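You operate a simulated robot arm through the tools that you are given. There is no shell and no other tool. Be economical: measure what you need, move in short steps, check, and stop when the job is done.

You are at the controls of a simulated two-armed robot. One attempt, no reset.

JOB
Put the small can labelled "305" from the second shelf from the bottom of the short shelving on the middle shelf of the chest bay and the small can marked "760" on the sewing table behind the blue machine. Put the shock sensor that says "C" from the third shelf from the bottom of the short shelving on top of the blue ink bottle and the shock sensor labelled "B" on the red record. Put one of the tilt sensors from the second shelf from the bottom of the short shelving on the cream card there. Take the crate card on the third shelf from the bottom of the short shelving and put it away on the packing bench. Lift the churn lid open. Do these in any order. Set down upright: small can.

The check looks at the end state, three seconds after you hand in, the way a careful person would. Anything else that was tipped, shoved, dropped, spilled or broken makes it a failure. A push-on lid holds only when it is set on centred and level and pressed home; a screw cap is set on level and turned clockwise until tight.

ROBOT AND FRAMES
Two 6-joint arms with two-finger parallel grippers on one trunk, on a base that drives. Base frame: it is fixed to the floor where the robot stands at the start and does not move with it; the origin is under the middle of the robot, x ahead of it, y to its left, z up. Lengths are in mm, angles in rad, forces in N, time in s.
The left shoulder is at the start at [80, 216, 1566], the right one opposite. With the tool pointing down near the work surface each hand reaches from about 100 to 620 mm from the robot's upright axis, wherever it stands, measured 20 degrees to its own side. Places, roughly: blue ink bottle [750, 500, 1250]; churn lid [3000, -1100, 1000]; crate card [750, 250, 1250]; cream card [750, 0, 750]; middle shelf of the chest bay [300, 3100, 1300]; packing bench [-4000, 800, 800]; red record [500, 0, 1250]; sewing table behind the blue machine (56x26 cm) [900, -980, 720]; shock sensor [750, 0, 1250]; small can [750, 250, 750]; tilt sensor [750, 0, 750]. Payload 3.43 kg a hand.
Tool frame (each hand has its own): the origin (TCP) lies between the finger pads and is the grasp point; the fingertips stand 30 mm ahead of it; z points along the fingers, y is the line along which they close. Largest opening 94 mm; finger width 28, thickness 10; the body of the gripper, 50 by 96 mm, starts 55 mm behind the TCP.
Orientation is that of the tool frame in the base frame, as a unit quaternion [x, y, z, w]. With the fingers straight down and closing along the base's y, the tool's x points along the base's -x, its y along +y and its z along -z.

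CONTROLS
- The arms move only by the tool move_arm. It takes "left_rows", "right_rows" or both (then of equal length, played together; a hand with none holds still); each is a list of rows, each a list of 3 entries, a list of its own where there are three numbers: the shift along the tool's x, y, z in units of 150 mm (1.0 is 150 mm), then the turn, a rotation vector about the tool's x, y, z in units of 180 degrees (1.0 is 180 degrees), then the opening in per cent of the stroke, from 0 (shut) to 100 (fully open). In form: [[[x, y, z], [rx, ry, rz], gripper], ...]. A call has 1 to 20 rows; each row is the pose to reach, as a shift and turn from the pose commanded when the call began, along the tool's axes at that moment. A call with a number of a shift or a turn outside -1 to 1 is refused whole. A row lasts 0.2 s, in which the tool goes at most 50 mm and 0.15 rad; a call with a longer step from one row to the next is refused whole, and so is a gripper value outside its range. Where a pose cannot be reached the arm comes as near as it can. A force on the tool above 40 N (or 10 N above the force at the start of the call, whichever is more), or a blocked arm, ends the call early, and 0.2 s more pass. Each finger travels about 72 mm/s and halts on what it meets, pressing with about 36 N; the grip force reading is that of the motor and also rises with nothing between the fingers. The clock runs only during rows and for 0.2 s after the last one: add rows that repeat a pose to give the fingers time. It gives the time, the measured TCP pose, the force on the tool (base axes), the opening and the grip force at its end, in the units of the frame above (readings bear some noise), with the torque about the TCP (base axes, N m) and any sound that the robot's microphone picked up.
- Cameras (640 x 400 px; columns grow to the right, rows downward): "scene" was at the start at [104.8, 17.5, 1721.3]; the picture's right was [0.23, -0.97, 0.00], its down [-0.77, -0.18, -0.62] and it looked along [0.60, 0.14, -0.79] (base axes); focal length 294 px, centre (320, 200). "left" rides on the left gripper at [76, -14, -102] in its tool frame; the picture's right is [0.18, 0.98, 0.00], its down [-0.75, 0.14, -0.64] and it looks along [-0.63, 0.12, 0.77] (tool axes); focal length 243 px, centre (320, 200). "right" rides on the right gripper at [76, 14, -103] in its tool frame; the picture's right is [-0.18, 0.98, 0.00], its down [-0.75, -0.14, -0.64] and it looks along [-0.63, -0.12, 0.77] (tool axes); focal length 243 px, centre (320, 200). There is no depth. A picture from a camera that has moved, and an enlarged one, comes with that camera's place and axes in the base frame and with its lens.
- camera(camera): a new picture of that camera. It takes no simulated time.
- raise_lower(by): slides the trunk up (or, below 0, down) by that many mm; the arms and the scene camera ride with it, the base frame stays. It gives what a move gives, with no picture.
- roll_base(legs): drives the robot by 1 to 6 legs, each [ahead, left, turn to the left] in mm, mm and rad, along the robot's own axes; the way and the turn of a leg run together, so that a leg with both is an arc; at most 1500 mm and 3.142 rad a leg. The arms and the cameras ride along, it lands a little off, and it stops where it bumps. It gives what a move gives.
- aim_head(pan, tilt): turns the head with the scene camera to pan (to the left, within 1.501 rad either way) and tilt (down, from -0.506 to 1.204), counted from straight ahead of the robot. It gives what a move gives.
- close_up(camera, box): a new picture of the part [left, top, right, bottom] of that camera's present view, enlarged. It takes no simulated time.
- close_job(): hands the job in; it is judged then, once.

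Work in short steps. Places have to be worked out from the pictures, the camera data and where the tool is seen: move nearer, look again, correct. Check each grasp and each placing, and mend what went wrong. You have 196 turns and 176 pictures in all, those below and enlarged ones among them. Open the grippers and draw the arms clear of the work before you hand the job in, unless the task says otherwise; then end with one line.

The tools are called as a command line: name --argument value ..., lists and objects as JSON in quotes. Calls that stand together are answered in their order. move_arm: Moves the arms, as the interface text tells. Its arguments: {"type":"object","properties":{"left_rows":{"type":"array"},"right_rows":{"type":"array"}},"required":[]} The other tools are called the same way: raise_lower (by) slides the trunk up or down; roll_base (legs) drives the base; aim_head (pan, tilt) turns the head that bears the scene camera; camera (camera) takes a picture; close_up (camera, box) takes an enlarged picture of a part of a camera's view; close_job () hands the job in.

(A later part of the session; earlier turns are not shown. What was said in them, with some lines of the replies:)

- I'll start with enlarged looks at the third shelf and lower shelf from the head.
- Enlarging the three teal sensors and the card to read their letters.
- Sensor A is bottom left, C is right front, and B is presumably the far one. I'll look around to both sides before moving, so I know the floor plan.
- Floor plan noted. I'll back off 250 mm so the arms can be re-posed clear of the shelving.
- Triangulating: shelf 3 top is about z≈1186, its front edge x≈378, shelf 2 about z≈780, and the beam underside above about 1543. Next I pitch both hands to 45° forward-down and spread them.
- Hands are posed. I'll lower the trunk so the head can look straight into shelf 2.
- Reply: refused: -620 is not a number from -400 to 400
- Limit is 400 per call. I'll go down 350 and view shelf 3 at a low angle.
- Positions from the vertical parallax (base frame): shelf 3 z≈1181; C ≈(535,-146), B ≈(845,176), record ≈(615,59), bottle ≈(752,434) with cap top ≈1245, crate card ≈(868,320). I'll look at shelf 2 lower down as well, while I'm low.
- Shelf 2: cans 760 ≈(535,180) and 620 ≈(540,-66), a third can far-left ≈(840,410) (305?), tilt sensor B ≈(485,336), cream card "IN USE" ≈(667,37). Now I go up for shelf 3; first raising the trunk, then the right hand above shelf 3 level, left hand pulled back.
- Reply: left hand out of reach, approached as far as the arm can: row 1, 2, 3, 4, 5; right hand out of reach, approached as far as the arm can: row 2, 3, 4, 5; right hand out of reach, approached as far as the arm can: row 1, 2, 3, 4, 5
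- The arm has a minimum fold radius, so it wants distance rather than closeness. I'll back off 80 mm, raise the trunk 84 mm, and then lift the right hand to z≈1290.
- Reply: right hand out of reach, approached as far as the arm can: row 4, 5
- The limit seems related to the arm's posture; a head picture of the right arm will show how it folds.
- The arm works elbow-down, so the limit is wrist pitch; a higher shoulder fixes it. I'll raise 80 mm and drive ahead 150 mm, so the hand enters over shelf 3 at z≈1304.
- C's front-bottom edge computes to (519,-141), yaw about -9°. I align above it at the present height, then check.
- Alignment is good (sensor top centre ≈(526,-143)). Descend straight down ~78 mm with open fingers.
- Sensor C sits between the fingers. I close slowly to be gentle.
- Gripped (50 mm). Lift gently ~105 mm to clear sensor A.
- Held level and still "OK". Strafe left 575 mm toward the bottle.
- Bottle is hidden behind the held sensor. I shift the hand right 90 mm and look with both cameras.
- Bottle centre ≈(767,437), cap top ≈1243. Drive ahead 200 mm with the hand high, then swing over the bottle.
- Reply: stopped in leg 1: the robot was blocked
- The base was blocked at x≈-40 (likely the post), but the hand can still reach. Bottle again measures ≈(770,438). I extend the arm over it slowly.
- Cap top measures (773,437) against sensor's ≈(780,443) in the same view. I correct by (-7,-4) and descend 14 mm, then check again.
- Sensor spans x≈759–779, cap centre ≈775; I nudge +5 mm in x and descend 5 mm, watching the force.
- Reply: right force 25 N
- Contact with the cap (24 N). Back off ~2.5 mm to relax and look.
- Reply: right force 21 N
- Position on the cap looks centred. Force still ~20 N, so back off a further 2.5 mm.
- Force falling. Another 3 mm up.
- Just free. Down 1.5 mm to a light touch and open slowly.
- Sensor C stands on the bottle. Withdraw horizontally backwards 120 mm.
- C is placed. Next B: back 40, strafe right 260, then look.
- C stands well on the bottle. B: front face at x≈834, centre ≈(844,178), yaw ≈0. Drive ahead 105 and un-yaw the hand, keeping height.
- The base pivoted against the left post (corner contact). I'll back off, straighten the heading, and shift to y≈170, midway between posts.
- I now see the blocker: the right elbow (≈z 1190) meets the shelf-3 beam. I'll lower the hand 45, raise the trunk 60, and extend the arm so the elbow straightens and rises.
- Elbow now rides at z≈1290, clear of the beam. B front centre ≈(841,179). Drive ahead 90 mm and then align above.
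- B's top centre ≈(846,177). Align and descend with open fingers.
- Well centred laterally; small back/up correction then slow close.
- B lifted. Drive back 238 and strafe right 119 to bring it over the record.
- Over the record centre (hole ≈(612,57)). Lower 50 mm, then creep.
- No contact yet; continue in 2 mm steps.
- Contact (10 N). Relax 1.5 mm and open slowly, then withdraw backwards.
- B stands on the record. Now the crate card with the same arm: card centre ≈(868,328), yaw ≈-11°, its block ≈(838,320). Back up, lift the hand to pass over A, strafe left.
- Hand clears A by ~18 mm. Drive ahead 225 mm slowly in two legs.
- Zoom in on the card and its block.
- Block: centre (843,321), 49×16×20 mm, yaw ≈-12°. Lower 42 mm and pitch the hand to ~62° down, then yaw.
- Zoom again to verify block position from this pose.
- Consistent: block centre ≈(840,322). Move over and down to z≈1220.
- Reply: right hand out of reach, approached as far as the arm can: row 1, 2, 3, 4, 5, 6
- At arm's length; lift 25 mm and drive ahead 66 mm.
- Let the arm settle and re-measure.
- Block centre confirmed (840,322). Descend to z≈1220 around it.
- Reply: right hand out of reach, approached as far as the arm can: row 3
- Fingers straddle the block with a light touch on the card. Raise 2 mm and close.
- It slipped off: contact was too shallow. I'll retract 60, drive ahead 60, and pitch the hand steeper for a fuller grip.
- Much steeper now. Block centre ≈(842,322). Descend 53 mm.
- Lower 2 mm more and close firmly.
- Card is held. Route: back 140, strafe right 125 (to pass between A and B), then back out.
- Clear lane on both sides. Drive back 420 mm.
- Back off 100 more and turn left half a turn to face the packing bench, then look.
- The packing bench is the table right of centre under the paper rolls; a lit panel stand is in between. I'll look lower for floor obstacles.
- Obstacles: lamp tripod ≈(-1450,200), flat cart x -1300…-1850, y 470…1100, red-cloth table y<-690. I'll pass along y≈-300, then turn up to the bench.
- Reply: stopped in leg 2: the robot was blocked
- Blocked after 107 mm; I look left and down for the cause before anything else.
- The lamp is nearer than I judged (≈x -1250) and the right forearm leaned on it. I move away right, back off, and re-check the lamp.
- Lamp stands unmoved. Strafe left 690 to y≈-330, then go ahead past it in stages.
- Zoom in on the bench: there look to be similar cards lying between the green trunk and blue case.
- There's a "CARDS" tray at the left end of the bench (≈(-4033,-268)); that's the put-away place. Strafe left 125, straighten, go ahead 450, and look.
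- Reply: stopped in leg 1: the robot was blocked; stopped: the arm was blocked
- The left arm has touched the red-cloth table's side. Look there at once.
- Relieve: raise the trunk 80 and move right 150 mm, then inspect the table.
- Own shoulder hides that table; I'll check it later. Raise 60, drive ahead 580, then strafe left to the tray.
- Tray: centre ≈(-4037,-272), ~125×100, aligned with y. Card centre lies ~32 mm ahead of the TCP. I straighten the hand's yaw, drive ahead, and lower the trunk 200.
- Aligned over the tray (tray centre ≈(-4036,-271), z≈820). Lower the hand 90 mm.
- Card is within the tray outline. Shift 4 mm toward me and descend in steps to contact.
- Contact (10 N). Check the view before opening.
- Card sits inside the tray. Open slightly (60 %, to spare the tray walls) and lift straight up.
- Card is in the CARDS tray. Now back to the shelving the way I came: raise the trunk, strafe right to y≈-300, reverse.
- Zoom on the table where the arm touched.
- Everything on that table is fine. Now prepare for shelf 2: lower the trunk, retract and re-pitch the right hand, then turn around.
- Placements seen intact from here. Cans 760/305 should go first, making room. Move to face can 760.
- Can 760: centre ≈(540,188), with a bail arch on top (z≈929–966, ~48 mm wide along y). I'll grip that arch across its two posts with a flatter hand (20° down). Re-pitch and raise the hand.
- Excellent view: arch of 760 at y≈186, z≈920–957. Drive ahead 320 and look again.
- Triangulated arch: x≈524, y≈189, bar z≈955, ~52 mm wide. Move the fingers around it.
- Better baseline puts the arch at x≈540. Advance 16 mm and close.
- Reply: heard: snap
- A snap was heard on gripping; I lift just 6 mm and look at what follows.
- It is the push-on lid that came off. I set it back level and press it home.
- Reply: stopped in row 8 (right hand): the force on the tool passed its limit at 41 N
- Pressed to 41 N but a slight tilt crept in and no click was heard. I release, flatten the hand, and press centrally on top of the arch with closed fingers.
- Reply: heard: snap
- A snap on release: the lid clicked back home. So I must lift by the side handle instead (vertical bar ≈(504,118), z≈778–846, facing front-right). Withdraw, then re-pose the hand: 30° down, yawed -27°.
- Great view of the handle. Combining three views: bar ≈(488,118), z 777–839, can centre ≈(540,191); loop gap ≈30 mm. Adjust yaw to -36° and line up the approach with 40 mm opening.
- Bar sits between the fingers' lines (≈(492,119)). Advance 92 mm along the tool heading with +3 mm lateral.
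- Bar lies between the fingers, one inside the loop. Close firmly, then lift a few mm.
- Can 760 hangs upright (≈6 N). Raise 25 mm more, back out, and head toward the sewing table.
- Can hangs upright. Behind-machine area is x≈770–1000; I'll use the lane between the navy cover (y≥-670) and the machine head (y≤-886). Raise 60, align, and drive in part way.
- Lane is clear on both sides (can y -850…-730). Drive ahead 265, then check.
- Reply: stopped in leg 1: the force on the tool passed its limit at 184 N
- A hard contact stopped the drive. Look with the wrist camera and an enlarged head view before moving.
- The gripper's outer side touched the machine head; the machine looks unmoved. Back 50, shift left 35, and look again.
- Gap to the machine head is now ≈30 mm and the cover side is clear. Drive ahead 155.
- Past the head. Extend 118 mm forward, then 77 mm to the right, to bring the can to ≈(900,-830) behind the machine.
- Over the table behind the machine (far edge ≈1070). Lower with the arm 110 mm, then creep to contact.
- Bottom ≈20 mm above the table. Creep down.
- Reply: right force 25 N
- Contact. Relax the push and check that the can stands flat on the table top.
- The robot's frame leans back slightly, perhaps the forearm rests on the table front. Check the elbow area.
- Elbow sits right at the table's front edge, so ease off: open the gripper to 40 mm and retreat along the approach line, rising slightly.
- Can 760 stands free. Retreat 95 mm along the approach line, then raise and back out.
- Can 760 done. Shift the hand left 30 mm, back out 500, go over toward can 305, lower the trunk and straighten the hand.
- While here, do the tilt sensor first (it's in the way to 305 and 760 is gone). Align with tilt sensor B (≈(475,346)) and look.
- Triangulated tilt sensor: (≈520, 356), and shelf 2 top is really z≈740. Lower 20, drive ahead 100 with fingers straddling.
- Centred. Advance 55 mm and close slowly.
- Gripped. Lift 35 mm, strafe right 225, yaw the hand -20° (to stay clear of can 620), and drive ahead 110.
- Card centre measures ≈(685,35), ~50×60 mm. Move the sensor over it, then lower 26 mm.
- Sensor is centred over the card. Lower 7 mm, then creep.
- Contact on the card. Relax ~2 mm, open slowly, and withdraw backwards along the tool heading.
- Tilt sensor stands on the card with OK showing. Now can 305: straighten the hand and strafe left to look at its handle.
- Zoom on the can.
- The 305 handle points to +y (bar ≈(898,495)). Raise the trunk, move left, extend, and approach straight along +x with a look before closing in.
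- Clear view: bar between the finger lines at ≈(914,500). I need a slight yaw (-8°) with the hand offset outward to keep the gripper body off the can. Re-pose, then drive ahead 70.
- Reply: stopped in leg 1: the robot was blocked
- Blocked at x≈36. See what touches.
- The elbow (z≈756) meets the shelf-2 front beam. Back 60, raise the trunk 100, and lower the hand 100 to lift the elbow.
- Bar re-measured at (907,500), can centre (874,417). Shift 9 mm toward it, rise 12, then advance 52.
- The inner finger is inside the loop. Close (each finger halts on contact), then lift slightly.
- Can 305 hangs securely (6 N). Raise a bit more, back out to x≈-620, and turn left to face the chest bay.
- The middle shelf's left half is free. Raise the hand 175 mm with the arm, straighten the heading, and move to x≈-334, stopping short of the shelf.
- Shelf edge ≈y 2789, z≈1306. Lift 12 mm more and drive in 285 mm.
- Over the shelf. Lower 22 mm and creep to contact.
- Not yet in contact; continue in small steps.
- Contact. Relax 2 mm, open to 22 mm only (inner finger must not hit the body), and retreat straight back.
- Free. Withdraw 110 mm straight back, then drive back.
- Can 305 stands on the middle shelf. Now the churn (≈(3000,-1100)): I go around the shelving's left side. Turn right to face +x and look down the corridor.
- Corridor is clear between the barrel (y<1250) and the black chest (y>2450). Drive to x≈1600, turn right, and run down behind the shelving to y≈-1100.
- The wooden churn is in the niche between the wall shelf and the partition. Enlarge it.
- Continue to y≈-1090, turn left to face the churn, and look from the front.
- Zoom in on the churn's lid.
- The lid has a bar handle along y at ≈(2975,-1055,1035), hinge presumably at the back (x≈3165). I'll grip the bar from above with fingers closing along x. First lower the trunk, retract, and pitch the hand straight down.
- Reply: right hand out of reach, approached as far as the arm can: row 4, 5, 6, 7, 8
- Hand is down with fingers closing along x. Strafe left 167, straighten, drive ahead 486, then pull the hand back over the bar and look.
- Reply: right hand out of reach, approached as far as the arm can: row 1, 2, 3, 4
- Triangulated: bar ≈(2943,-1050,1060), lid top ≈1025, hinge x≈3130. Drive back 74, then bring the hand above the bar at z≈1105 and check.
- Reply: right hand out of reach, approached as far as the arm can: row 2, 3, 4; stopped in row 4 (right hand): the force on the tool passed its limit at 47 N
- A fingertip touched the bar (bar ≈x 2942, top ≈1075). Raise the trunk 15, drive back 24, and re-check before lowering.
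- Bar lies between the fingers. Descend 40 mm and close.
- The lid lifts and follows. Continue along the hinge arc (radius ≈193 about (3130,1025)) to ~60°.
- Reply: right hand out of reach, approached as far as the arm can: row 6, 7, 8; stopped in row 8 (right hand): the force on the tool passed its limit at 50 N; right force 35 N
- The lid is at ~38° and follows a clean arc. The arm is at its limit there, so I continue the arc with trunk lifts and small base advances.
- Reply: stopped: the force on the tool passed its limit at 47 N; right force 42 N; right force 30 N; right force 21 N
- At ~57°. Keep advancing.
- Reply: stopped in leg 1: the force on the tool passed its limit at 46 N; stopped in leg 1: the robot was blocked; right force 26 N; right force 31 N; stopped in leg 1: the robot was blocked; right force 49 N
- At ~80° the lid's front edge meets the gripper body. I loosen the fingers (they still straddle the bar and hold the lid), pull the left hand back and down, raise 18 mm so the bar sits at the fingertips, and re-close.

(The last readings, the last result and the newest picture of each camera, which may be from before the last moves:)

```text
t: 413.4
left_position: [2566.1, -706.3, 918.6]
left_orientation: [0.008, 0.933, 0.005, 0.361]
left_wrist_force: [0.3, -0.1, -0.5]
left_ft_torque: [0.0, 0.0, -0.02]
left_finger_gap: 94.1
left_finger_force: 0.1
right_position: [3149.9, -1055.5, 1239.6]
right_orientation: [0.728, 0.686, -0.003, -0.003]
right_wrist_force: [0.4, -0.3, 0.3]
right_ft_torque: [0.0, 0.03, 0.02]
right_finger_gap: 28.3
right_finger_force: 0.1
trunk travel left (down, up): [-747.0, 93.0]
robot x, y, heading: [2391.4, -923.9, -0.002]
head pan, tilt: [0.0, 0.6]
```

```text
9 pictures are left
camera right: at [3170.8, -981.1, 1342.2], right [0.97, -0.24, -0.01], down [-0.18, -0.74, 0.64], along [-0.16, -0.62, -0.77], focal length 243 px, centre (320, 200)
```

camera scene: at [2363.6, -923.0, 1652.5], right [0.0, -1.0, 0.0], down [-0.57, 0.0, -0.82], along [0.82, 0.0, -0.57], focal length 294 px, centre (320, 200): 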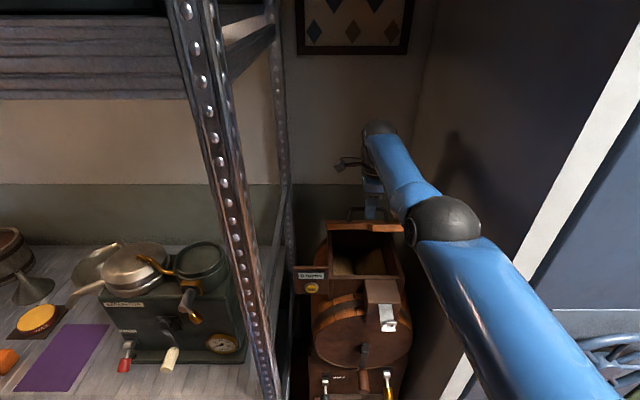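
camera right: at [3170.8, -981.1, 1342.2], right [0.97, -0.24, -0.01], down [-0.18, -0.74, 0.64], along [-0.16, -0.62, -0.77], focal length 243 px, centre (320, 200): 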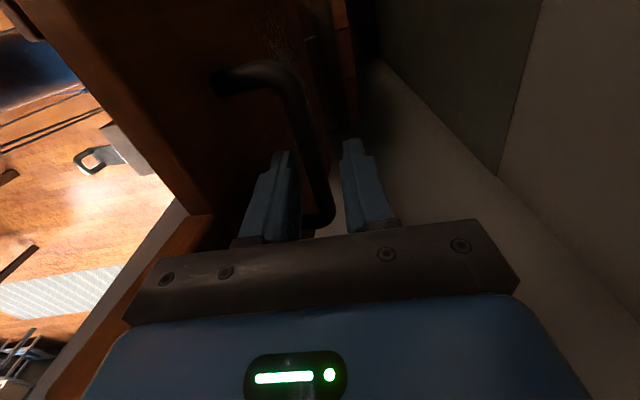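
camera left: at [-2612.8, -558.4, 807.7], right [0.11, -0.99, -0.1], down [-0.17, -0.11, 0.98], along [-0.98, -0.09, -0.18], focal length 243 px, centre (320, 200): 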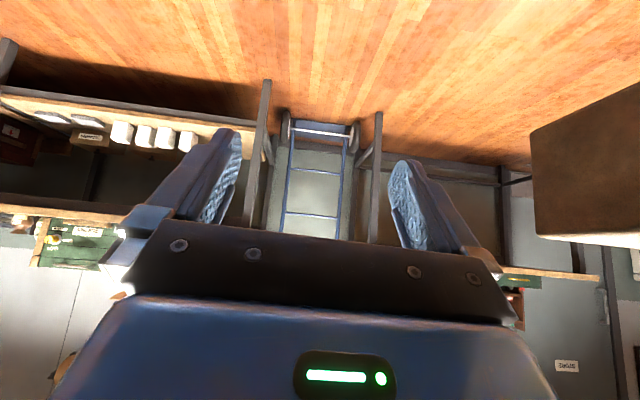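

The lid stays by itself (no load on the fingers). Push it further with the inner finger: advance 45 mm.

roll_base --legs '[[45, 0, 0]]'

camera --camera "right"

```text
t: 414.3
left_position: [2597.2, -713.1, 919.1]
left_orientation: [0.012, 0.932, 0.003, 0.363]
left_wrist_force: [0.6, -0.3, 0.2]
left_ft_torque: [0.05, 0.02, 0.0]
left_finger_gap: 94.1
left_finger_force: 0.0
right_position: [3175.7, -1067.7, 1241.0]
right_orientation: [0.731, 0.682, -0.002, -0.002]
right_wrist_force: [-2.3, 4.3, 8.4]
right_ft_torque: [0.35, 1.46, 0.43]
right_finger_gap: 33.0
right_finger_force: 3.5
trunk travel left (down, up): [-747.0, 93.0]
robot x, y, heading: [2427.3, -925.5, -0.006]
head pan, tilt: [0.0, 0.6]
```

```text
8 pictures are left
camera right: at [3197.5, -993.2, 1344.9], right [0.97, -0.25, 0.0], down [-0.19, -0.74, 0.64], along [-0.17, -0.62, -0.77], focal length 243 px, centre (320, 200)
```

right: 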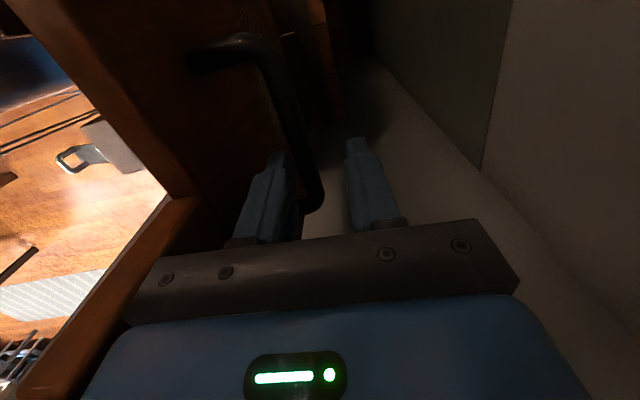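

Check the lid's state from the head.

camera --camera "scene"

```text
7 pictures are left
camera scene: at [2538.6, -927.7, 1697.4], right [-0.01, -1.0, 0.0], down [-0.56, 0.0, -0.83], along [0.83, -0.01, -0.56], focal length 294 px, centre (320, 200)
```

scene: 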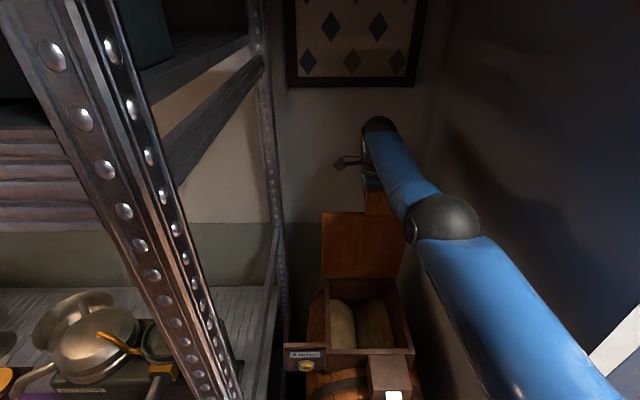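

The churn is open, lid near vertical. Try another 35 mm so it passes well beyond upright.

roll_base --legs '[[35, 0, 0]]'

move_arm --right_rows '[[[0, 0, 0], [0, 0, 0], 40], [[0, 0, 0], [0, 0, 0], 40]]'

```text
t: 415.1
left_position: [2599.1, -713.9, 918.8]
left_orientation: [0.01, 0.932, 0.005, 0.362]
left_wrist_force: [-0.6, 0.1, -0.3]
left_ft_torque: [-0.01, 0.03, 0.0]
left_finger_gap: 94.0
left_finger_force: 0.0
right_position: [3179.2, -1068.6, 1240.1]
right_orientation: [0.729, 0.684, -0.003, -0.004]
right_wrist_force: [-1.9, 3.0, 0.2]
right_ft_torque: [-0.45, 0.82, 0.14]
right_finger_gap: 34.0
right_finger_force: 4.7
trunk travel left (down, up): [-747.0, 93.0]
robot x, y, heading: [2422.2, -930.9, -0.004]
head pan, tilt: [0.0, 0.6]
stopped in leg 1: the robot was blocked; the commanded pose is now the measured one
```

```text
t: 415.7
left_position: [2600.5, -714.9, 918.3]
left_orientation: [0.012, 0.932, 0.003, 0.362]
left_wrist_force: [-0.4, 0.6, 1.5]
left_ft_torque: [-0.01, 0.01, -0.05]
left_finger_gap: 93.9
left_finger_force: 0.0
right_position: [3180.7, -1067.9, 1239.7]
right_orientation: [0.73, 0.683, -0.002, -0.004]
right_wrist_force: [0.6, 0.2, 0.0]
right_ft_torque: [-0.02, 0.03, -0.01]
right_finger_gap: 37.7
right_finger_force: 0.1
trunk travel left (down, up): [-747.0, 93.0]
robot x, y, heading: [2420.4, -929.9, -0.005]
head pan, tilt: [0.0, 0.6]
```

The base is at its limit; extend with the arm instead: +60 mm in x.

move_arm --right_rows '[[[0.01, 0.1, 0], [0, 0, 0], 40], [[0.015, 0.2, 0.01], [0, 0, 0], 40], [[0.02, 0.3, 0.03], [0, 0, 0], 40], [[0.025, 0.4, 0.05], [0, 0, 0], 40], [[0.025, 0.4, 0.05], [0, 0, 0], 40]]'

camera --camera "right"

```text
t: 416.9
left_position: [2600.3, -715.8, 918.6]
left_orientation: [0.011, 0.932, 0.005, 0.362]
left_wrist_force: [0.1, -0.3, 0.4]
left_ft_torque: [-0.01, 0.0, -0.01]
left_finger_gap: 94.1
left_finger_force: 0.0
right_position: [3181.3, -1075.1, 1230.8]
right_orientation: [0.73, 0.683, -0.003, -0.003]
right_wrist_force: [-0.4, 0.2, -0.4]
right_ft_torque: [-0.01, 0.0, 0.01]
right_finger_gap: 37.7
right_finger_force: 0.5
right hand out of reach, approached as far as the arm can: row 1, 2, 3, 4, 5
trunk travel left (down, up): [-747.0, 93.0]
robot x, y, heading: [2424.4, -933.3, -0.007]
head pan, tilt: [0.0, 0.6]
```

```text
6 pictures are left
camera right: at [3203.7, -1000.6, 1333.7], right [0.97, -0.25, -0.01], down [-0.18, -0.74, 0.64], along [-0.17, -0.62, -0.77], focal length 243 px, centre (320, 200)
```

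right: 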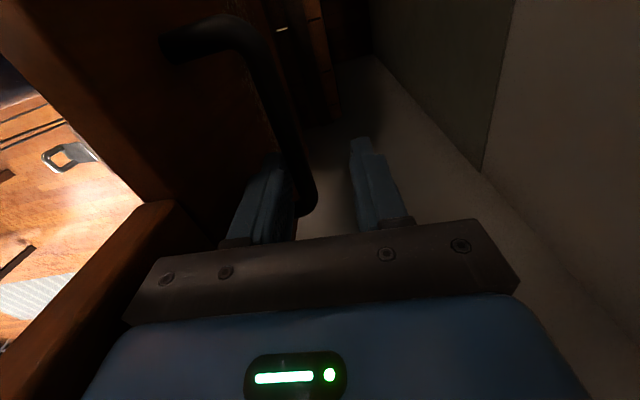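

Arm's at full stretch; lid ≈88°. Closing the fingers will carry the bar to the centre (~92°, past vertical). Raise 12 mm first, close, and view.

raise_lower --by 12

move_arm --right_rows '[[[0, 0, 0], [0, 0, 0], 30], [[0, 0, 0], [0, 0, 0], 20], [[0, 0, 0], [0, 0, 0], 12], [[0, 0, 0], [0, 0, 0], 8], [[0, 0, 0], [0, 0, 0], 8]]'

camera --camera "scene"

```text
t: 417.5
left_position: [2600.5, -716.0, 930.8]
left_orientation: [0.011, 0.932, 0.005, 0.362]
left_wrist_force: [0.3, -0.6, -1.3]
left_ft_torque: [0.01, -0.02, 0.01]
left_finger_gap: 94.1
left_finger_force: 0.1
right_position: [3181.4, -1074.9, 1243.6]
right_orientation: [0.73, 0.683, -0.003, -0.002]
right_wrist_force: [-0.1, 1.1, -0.3]
right_ft_torque: [0.0, 0.0, 0.0]
right_finger_gap: 37.8
right_finger_force: 0.0
trunk travel left (down, up): [-759.0, 81.0]
robot x, y, heading: [2425.4, -932.2, -0.006]
head pan, tilt: [0.0, 0.6]
```

```text
t: 418.7
left_position: [2597.3, -715.1, 931.1]
left_orientation: [0.01, 0.932, 0.005, 0.363]
left_wrist_force: [0.4, -1.0, 0.4]
left_ft_torque: [-0.01, 0.01, 0.03]
left_finger_gap: 94.0
left_finger_force: 0.1
right_position: [3177.6, -1075.5, 1242.9]
right_orientation: [0.73, 0.683, -0.004, -0.004]
right_wrist_force: [-13.0, 1.0, -0.4]
right_ft_torque: [0.61, 2.81, 1.44]
right_finger_gap: 32.1
right_finger_force: 21.5
trunk travel left (down, up): [-759.0, 81.0]
robot x, y, heading: [2425.7, -938.2, -0.004]
head pan, tilt: [0.0, 0.6]
```

```text
5 pictures are left
camera scene: at [2541.1, -931.4, 1709.2], right [-0.01, -1.0, 0.0], down [-0.56, 0.0, -0.83], along [0.83, 0.0, -0.56], focal length 294 px, centre (320, 200)
```

scene: 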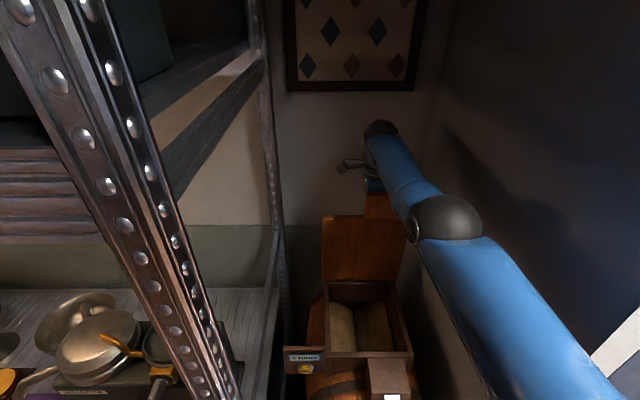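

The lid is against its stop (13 N reaction, inner finger halted). Open, lift the hand straight out, and see whether the lid stays.

move_arm --right_rows '[[[0, 0, 0], [0, 0, 0], 38], [[0, 0, 0], [0, 0, 0], 42], [[0, 0, 0], [0, 0, 0], 42]]'

raise_lower --by 75

camera --camera "scene"

```text
t: 419.5
left_position: [2600.1, -714.6, 930.9]
left_orientation: [0.011, 0.932, 0.004, 0.362]
left_wrist_force: [-0.2, 0.3, -0.5]
left_ft_torque: [0.03, -0.03, -0.01]
left_finger_gap: 94.1
left_finger_force: 0.1
right_position: [3182.0, -1075.8, 1243.5]
right_orientation: [0.73, 0.683, -0.002, -0.002]
right_wrist_force: [0.8, -0.2, -0.6]
right_ft_torque: [0.01, 0.03, 0.01]
right_finger_gap: 39.5
right_finger_force: 0.1
trunk travel left (down, up): [-759.0, 81.0]
robot x, y, heading: [2424.5, -931.4, -0.003]
head pan, tilt: [0.0, 0.6]
```

```text
t: 420.6
left_position: [2600.8, -713.4, 1005.6]
left_orientation: [0.011, 0.932, 0.004, 0.362]
left_wrist_force: [0.5, 0.0, 0.4]
left_ft_torque: [0.05, 0.03, 0.01]
left_finger_gap: 94.2
left_finger_force: 0.0
right_position: [3181.3, -1074.9, 1317.6]
right_orientation: [0.73, 0.683, -0.002, -0.003]
right_wrist_force: [-0.7, 0.4, 0.6]
right_ft_torque: [0.01, 0.0, -0.01]
right_finger_gap: 39.4
right_finger_force: 0.0
trunk travel left (down, up): [-834.0, 6.0]
robot x, y, heading: [2425.0, -927.6, -0.001]
head pan, tilt: [0.0, 0.6]
```

```text
4 pictures are left
camera scene: at [2544.9, -931.2, 1784.0], right [-0.01, -1.0, 0.0], down [-0.57, 0.0, -0.82], along [0.82, 0.0, -0.57], focal length 294 px, centre (320, 200)
```

scene: 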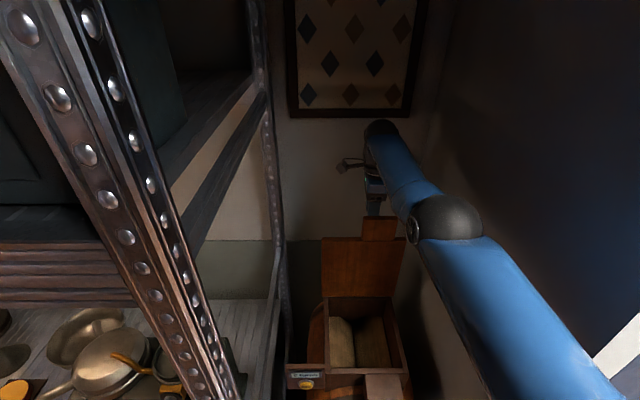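

The lid stays open. The fingers are still behind its upper edge, so I lift a bit more and slide sideways left past the lid before backing off.

move_arm --right_rows '[[[0, 0.02, -0.07], [0, 0, 0], 42], [[0, 0.03, -0.14], [0, 0, 0], 30], [[0, 0.03, -0.2], [0, 0, 0], 15]]'

roll_base --legs '[[0, 165, 0]]'

camera --camera "scene"

```text
t: 421.4
left_position: [2600.4, -716.4, 1006.0]
left_orientation: [0.012, 0.932, 0.004, 0.361]
left_wrist_force: [-0.9, -0.5, -0.1]
left_ft_torque: [0.04, -0.05, 0.02]
left_finger_gap: 94.1
left_finger_force: 0.2
right_position: [3179.4, -1076.2, 1346.0]
right_orientation: [0.73, 0.684, -0.002, -0.004]
right_wrist_force: [0.7, 0.2, 0.2]
right_ft_torque: [-0.01, -0.02, -0.02]
right_finger_gap: 14.3
right_finger_force: 0.0
right hand out of reach, approached as far as the arm can: row 1, 2, 3
trunk travel left (down, up): [-834.0, 6.0]
robot x, y, heading: [2426.4, -931.0, -0.002]
head pan, tilt: [0.0, 0.6]
```

```text
t: 422.8
left_position: [2581.0, -573.7, 1007.5]
left_orientation: [0.028, 0.932, 0.002, 0.362]
left_wrist_force: [-0.8, -0.6, 0.1]
left_ft_torque: [0.04, -0.01, 0.05]
left_finger_gap: 94.0
left_finger_force: 0.0
right_position: [3146.5, -957.3, 1346.4]
right_orientation: [0.741, 0.671, 0.0, -0.005]
right_wrist_force: [-0.1, -2.0, 0.9]
right_ft_torque: [0.08, -0.04, 0.02]
right_finger_gap: 14.2
right_finger_force: 0.1
trunk travel left (down, up): [-834.0, 6.0]
robot x, y, heading: [2400.8, -773.9, -0.039]
head pan, tilt: [0.0, 0.6]
```

```text
3 pictures are left
camera scene: at [2517.9, -794.2, 1784.1], right [-0.04, -1.0, -0.01], down [-0.56, 0.03, -0.83], along [0.83, -0.03, -0.56], focal length 294 px, centre (320, 200)
```

scene: 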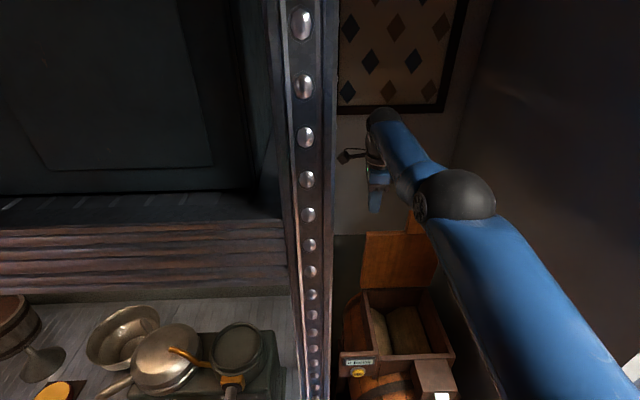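

Lid still open; fingertips (z≈1316) are above and beside the lid edge. Back off 600 mm.

roll_base --legs '[[-300, 0, 0], [-300, 0, 0]]'

camera --camera "scene"

```text
t: 426.5
left_position: [1983.7, -543.0, 1004.5]
left_orientation: [0.024, 0.933, 0.0, 0.36]
left_wrist_force: [0.0, -0.2, -0.4]
left_ft_torque: [0.02, 0.02, 0.04]
left_finger_gap: 94.1
left_finger_force: 0.0
right_position: [2553.5, -921.4, 1343.8]
right_orientation: [0.74, 0.672, -0.004, -0.005]
right_wrist_force: [-0.2, -0.3, -0.2]
right_ft_torque: [-0.01, 0.01, -0.01]
right_finger_gap: 14.2
right_finger_force: 0.0
trunk travel left (down, up): [-834.0, 6.0]
robot x, y, heading: [1798.1, -750.3, -0.034]
head pan, tilt: [0.0, 0.6]
```

```text
2 pictures are left
camera scene: at [1924.7, -758.6, 1783.6], right [-0.03, -1.0, 0.0], down [-0.57, 0.02, -0.82], along [0.82, -0.03, -0.57], focal length 294 px, centre (320, 200)
```

scene: 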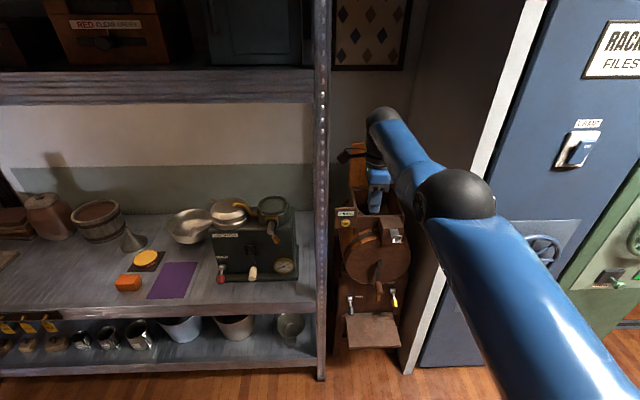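

Enlarge the churn to confirm the lid stays open.

close_up --camera "scene" --box '[325, 130, 425, 260]'

```text
3.08 times, centred on (375, 195) of scene
camera zoom: at [1924.7, -758.6, 1783.6], right [-0.03, -1.0, 0.0], down [-0.57, 0.02, -0.82], along [0.82, -0.03, -0.57], focal length 906 px, centre (151, 215)
```

zoom: 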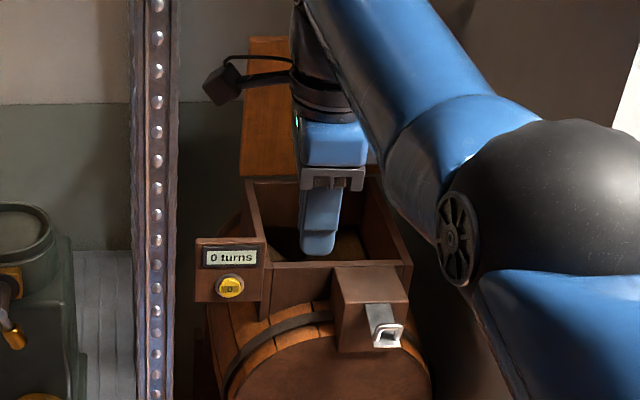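

The lid stands open and the arms are clear. I open the right gripper and hand in.

move_arm --right_rows '[[[0, 0, 0], [0, 0, 0], 50], [[0, 0, 0], [0, 0, 0], 100], [[0, 0, 0], [0, 0, 0], 100]]'

close_job

```text
t: 427.3
left_position: [1981.8, -543.9, 1006.2]
left_orientation: [0.025, 0.932, -0.001, 0.362]
left_wrist_force: [-0.2, 0.0, 0.1]
left_ft_torque: [-0.03, -0.02, 0.04]
left_finger_gap: 93.9
left_finger_force: 0.0
right_position: [2549.5, -922.5, 1345.2]
right_orientation: [0.74, 0.673, -0.003, -0.003]
right_wrist_force: [0.9, 0.1, 0.0]
right_ft_torque: [-0.01, 0.06, -0.01]
right_finger_gap: 94.2
right_finger_force: 0.0
trunk travel left (down, up): [-834.0, 6.0]
robot x, y, heading: [1799.9, -755.7, -0.029]
head pan, tilt: [0.0, 0.6]
```

```text
The job is handed in.
```

All seven items are in place and the job is handed in, with two labels unconfirmed: I took can "305" and shock sensor "B" by elimination because their labels faced away. On the way the robot bumped the lamp stand, the red-cloth table and the sewing machine, but they looked undisturbed afterwards. Can 760's lid also popped off once, and I pressed it back on until it clicked.
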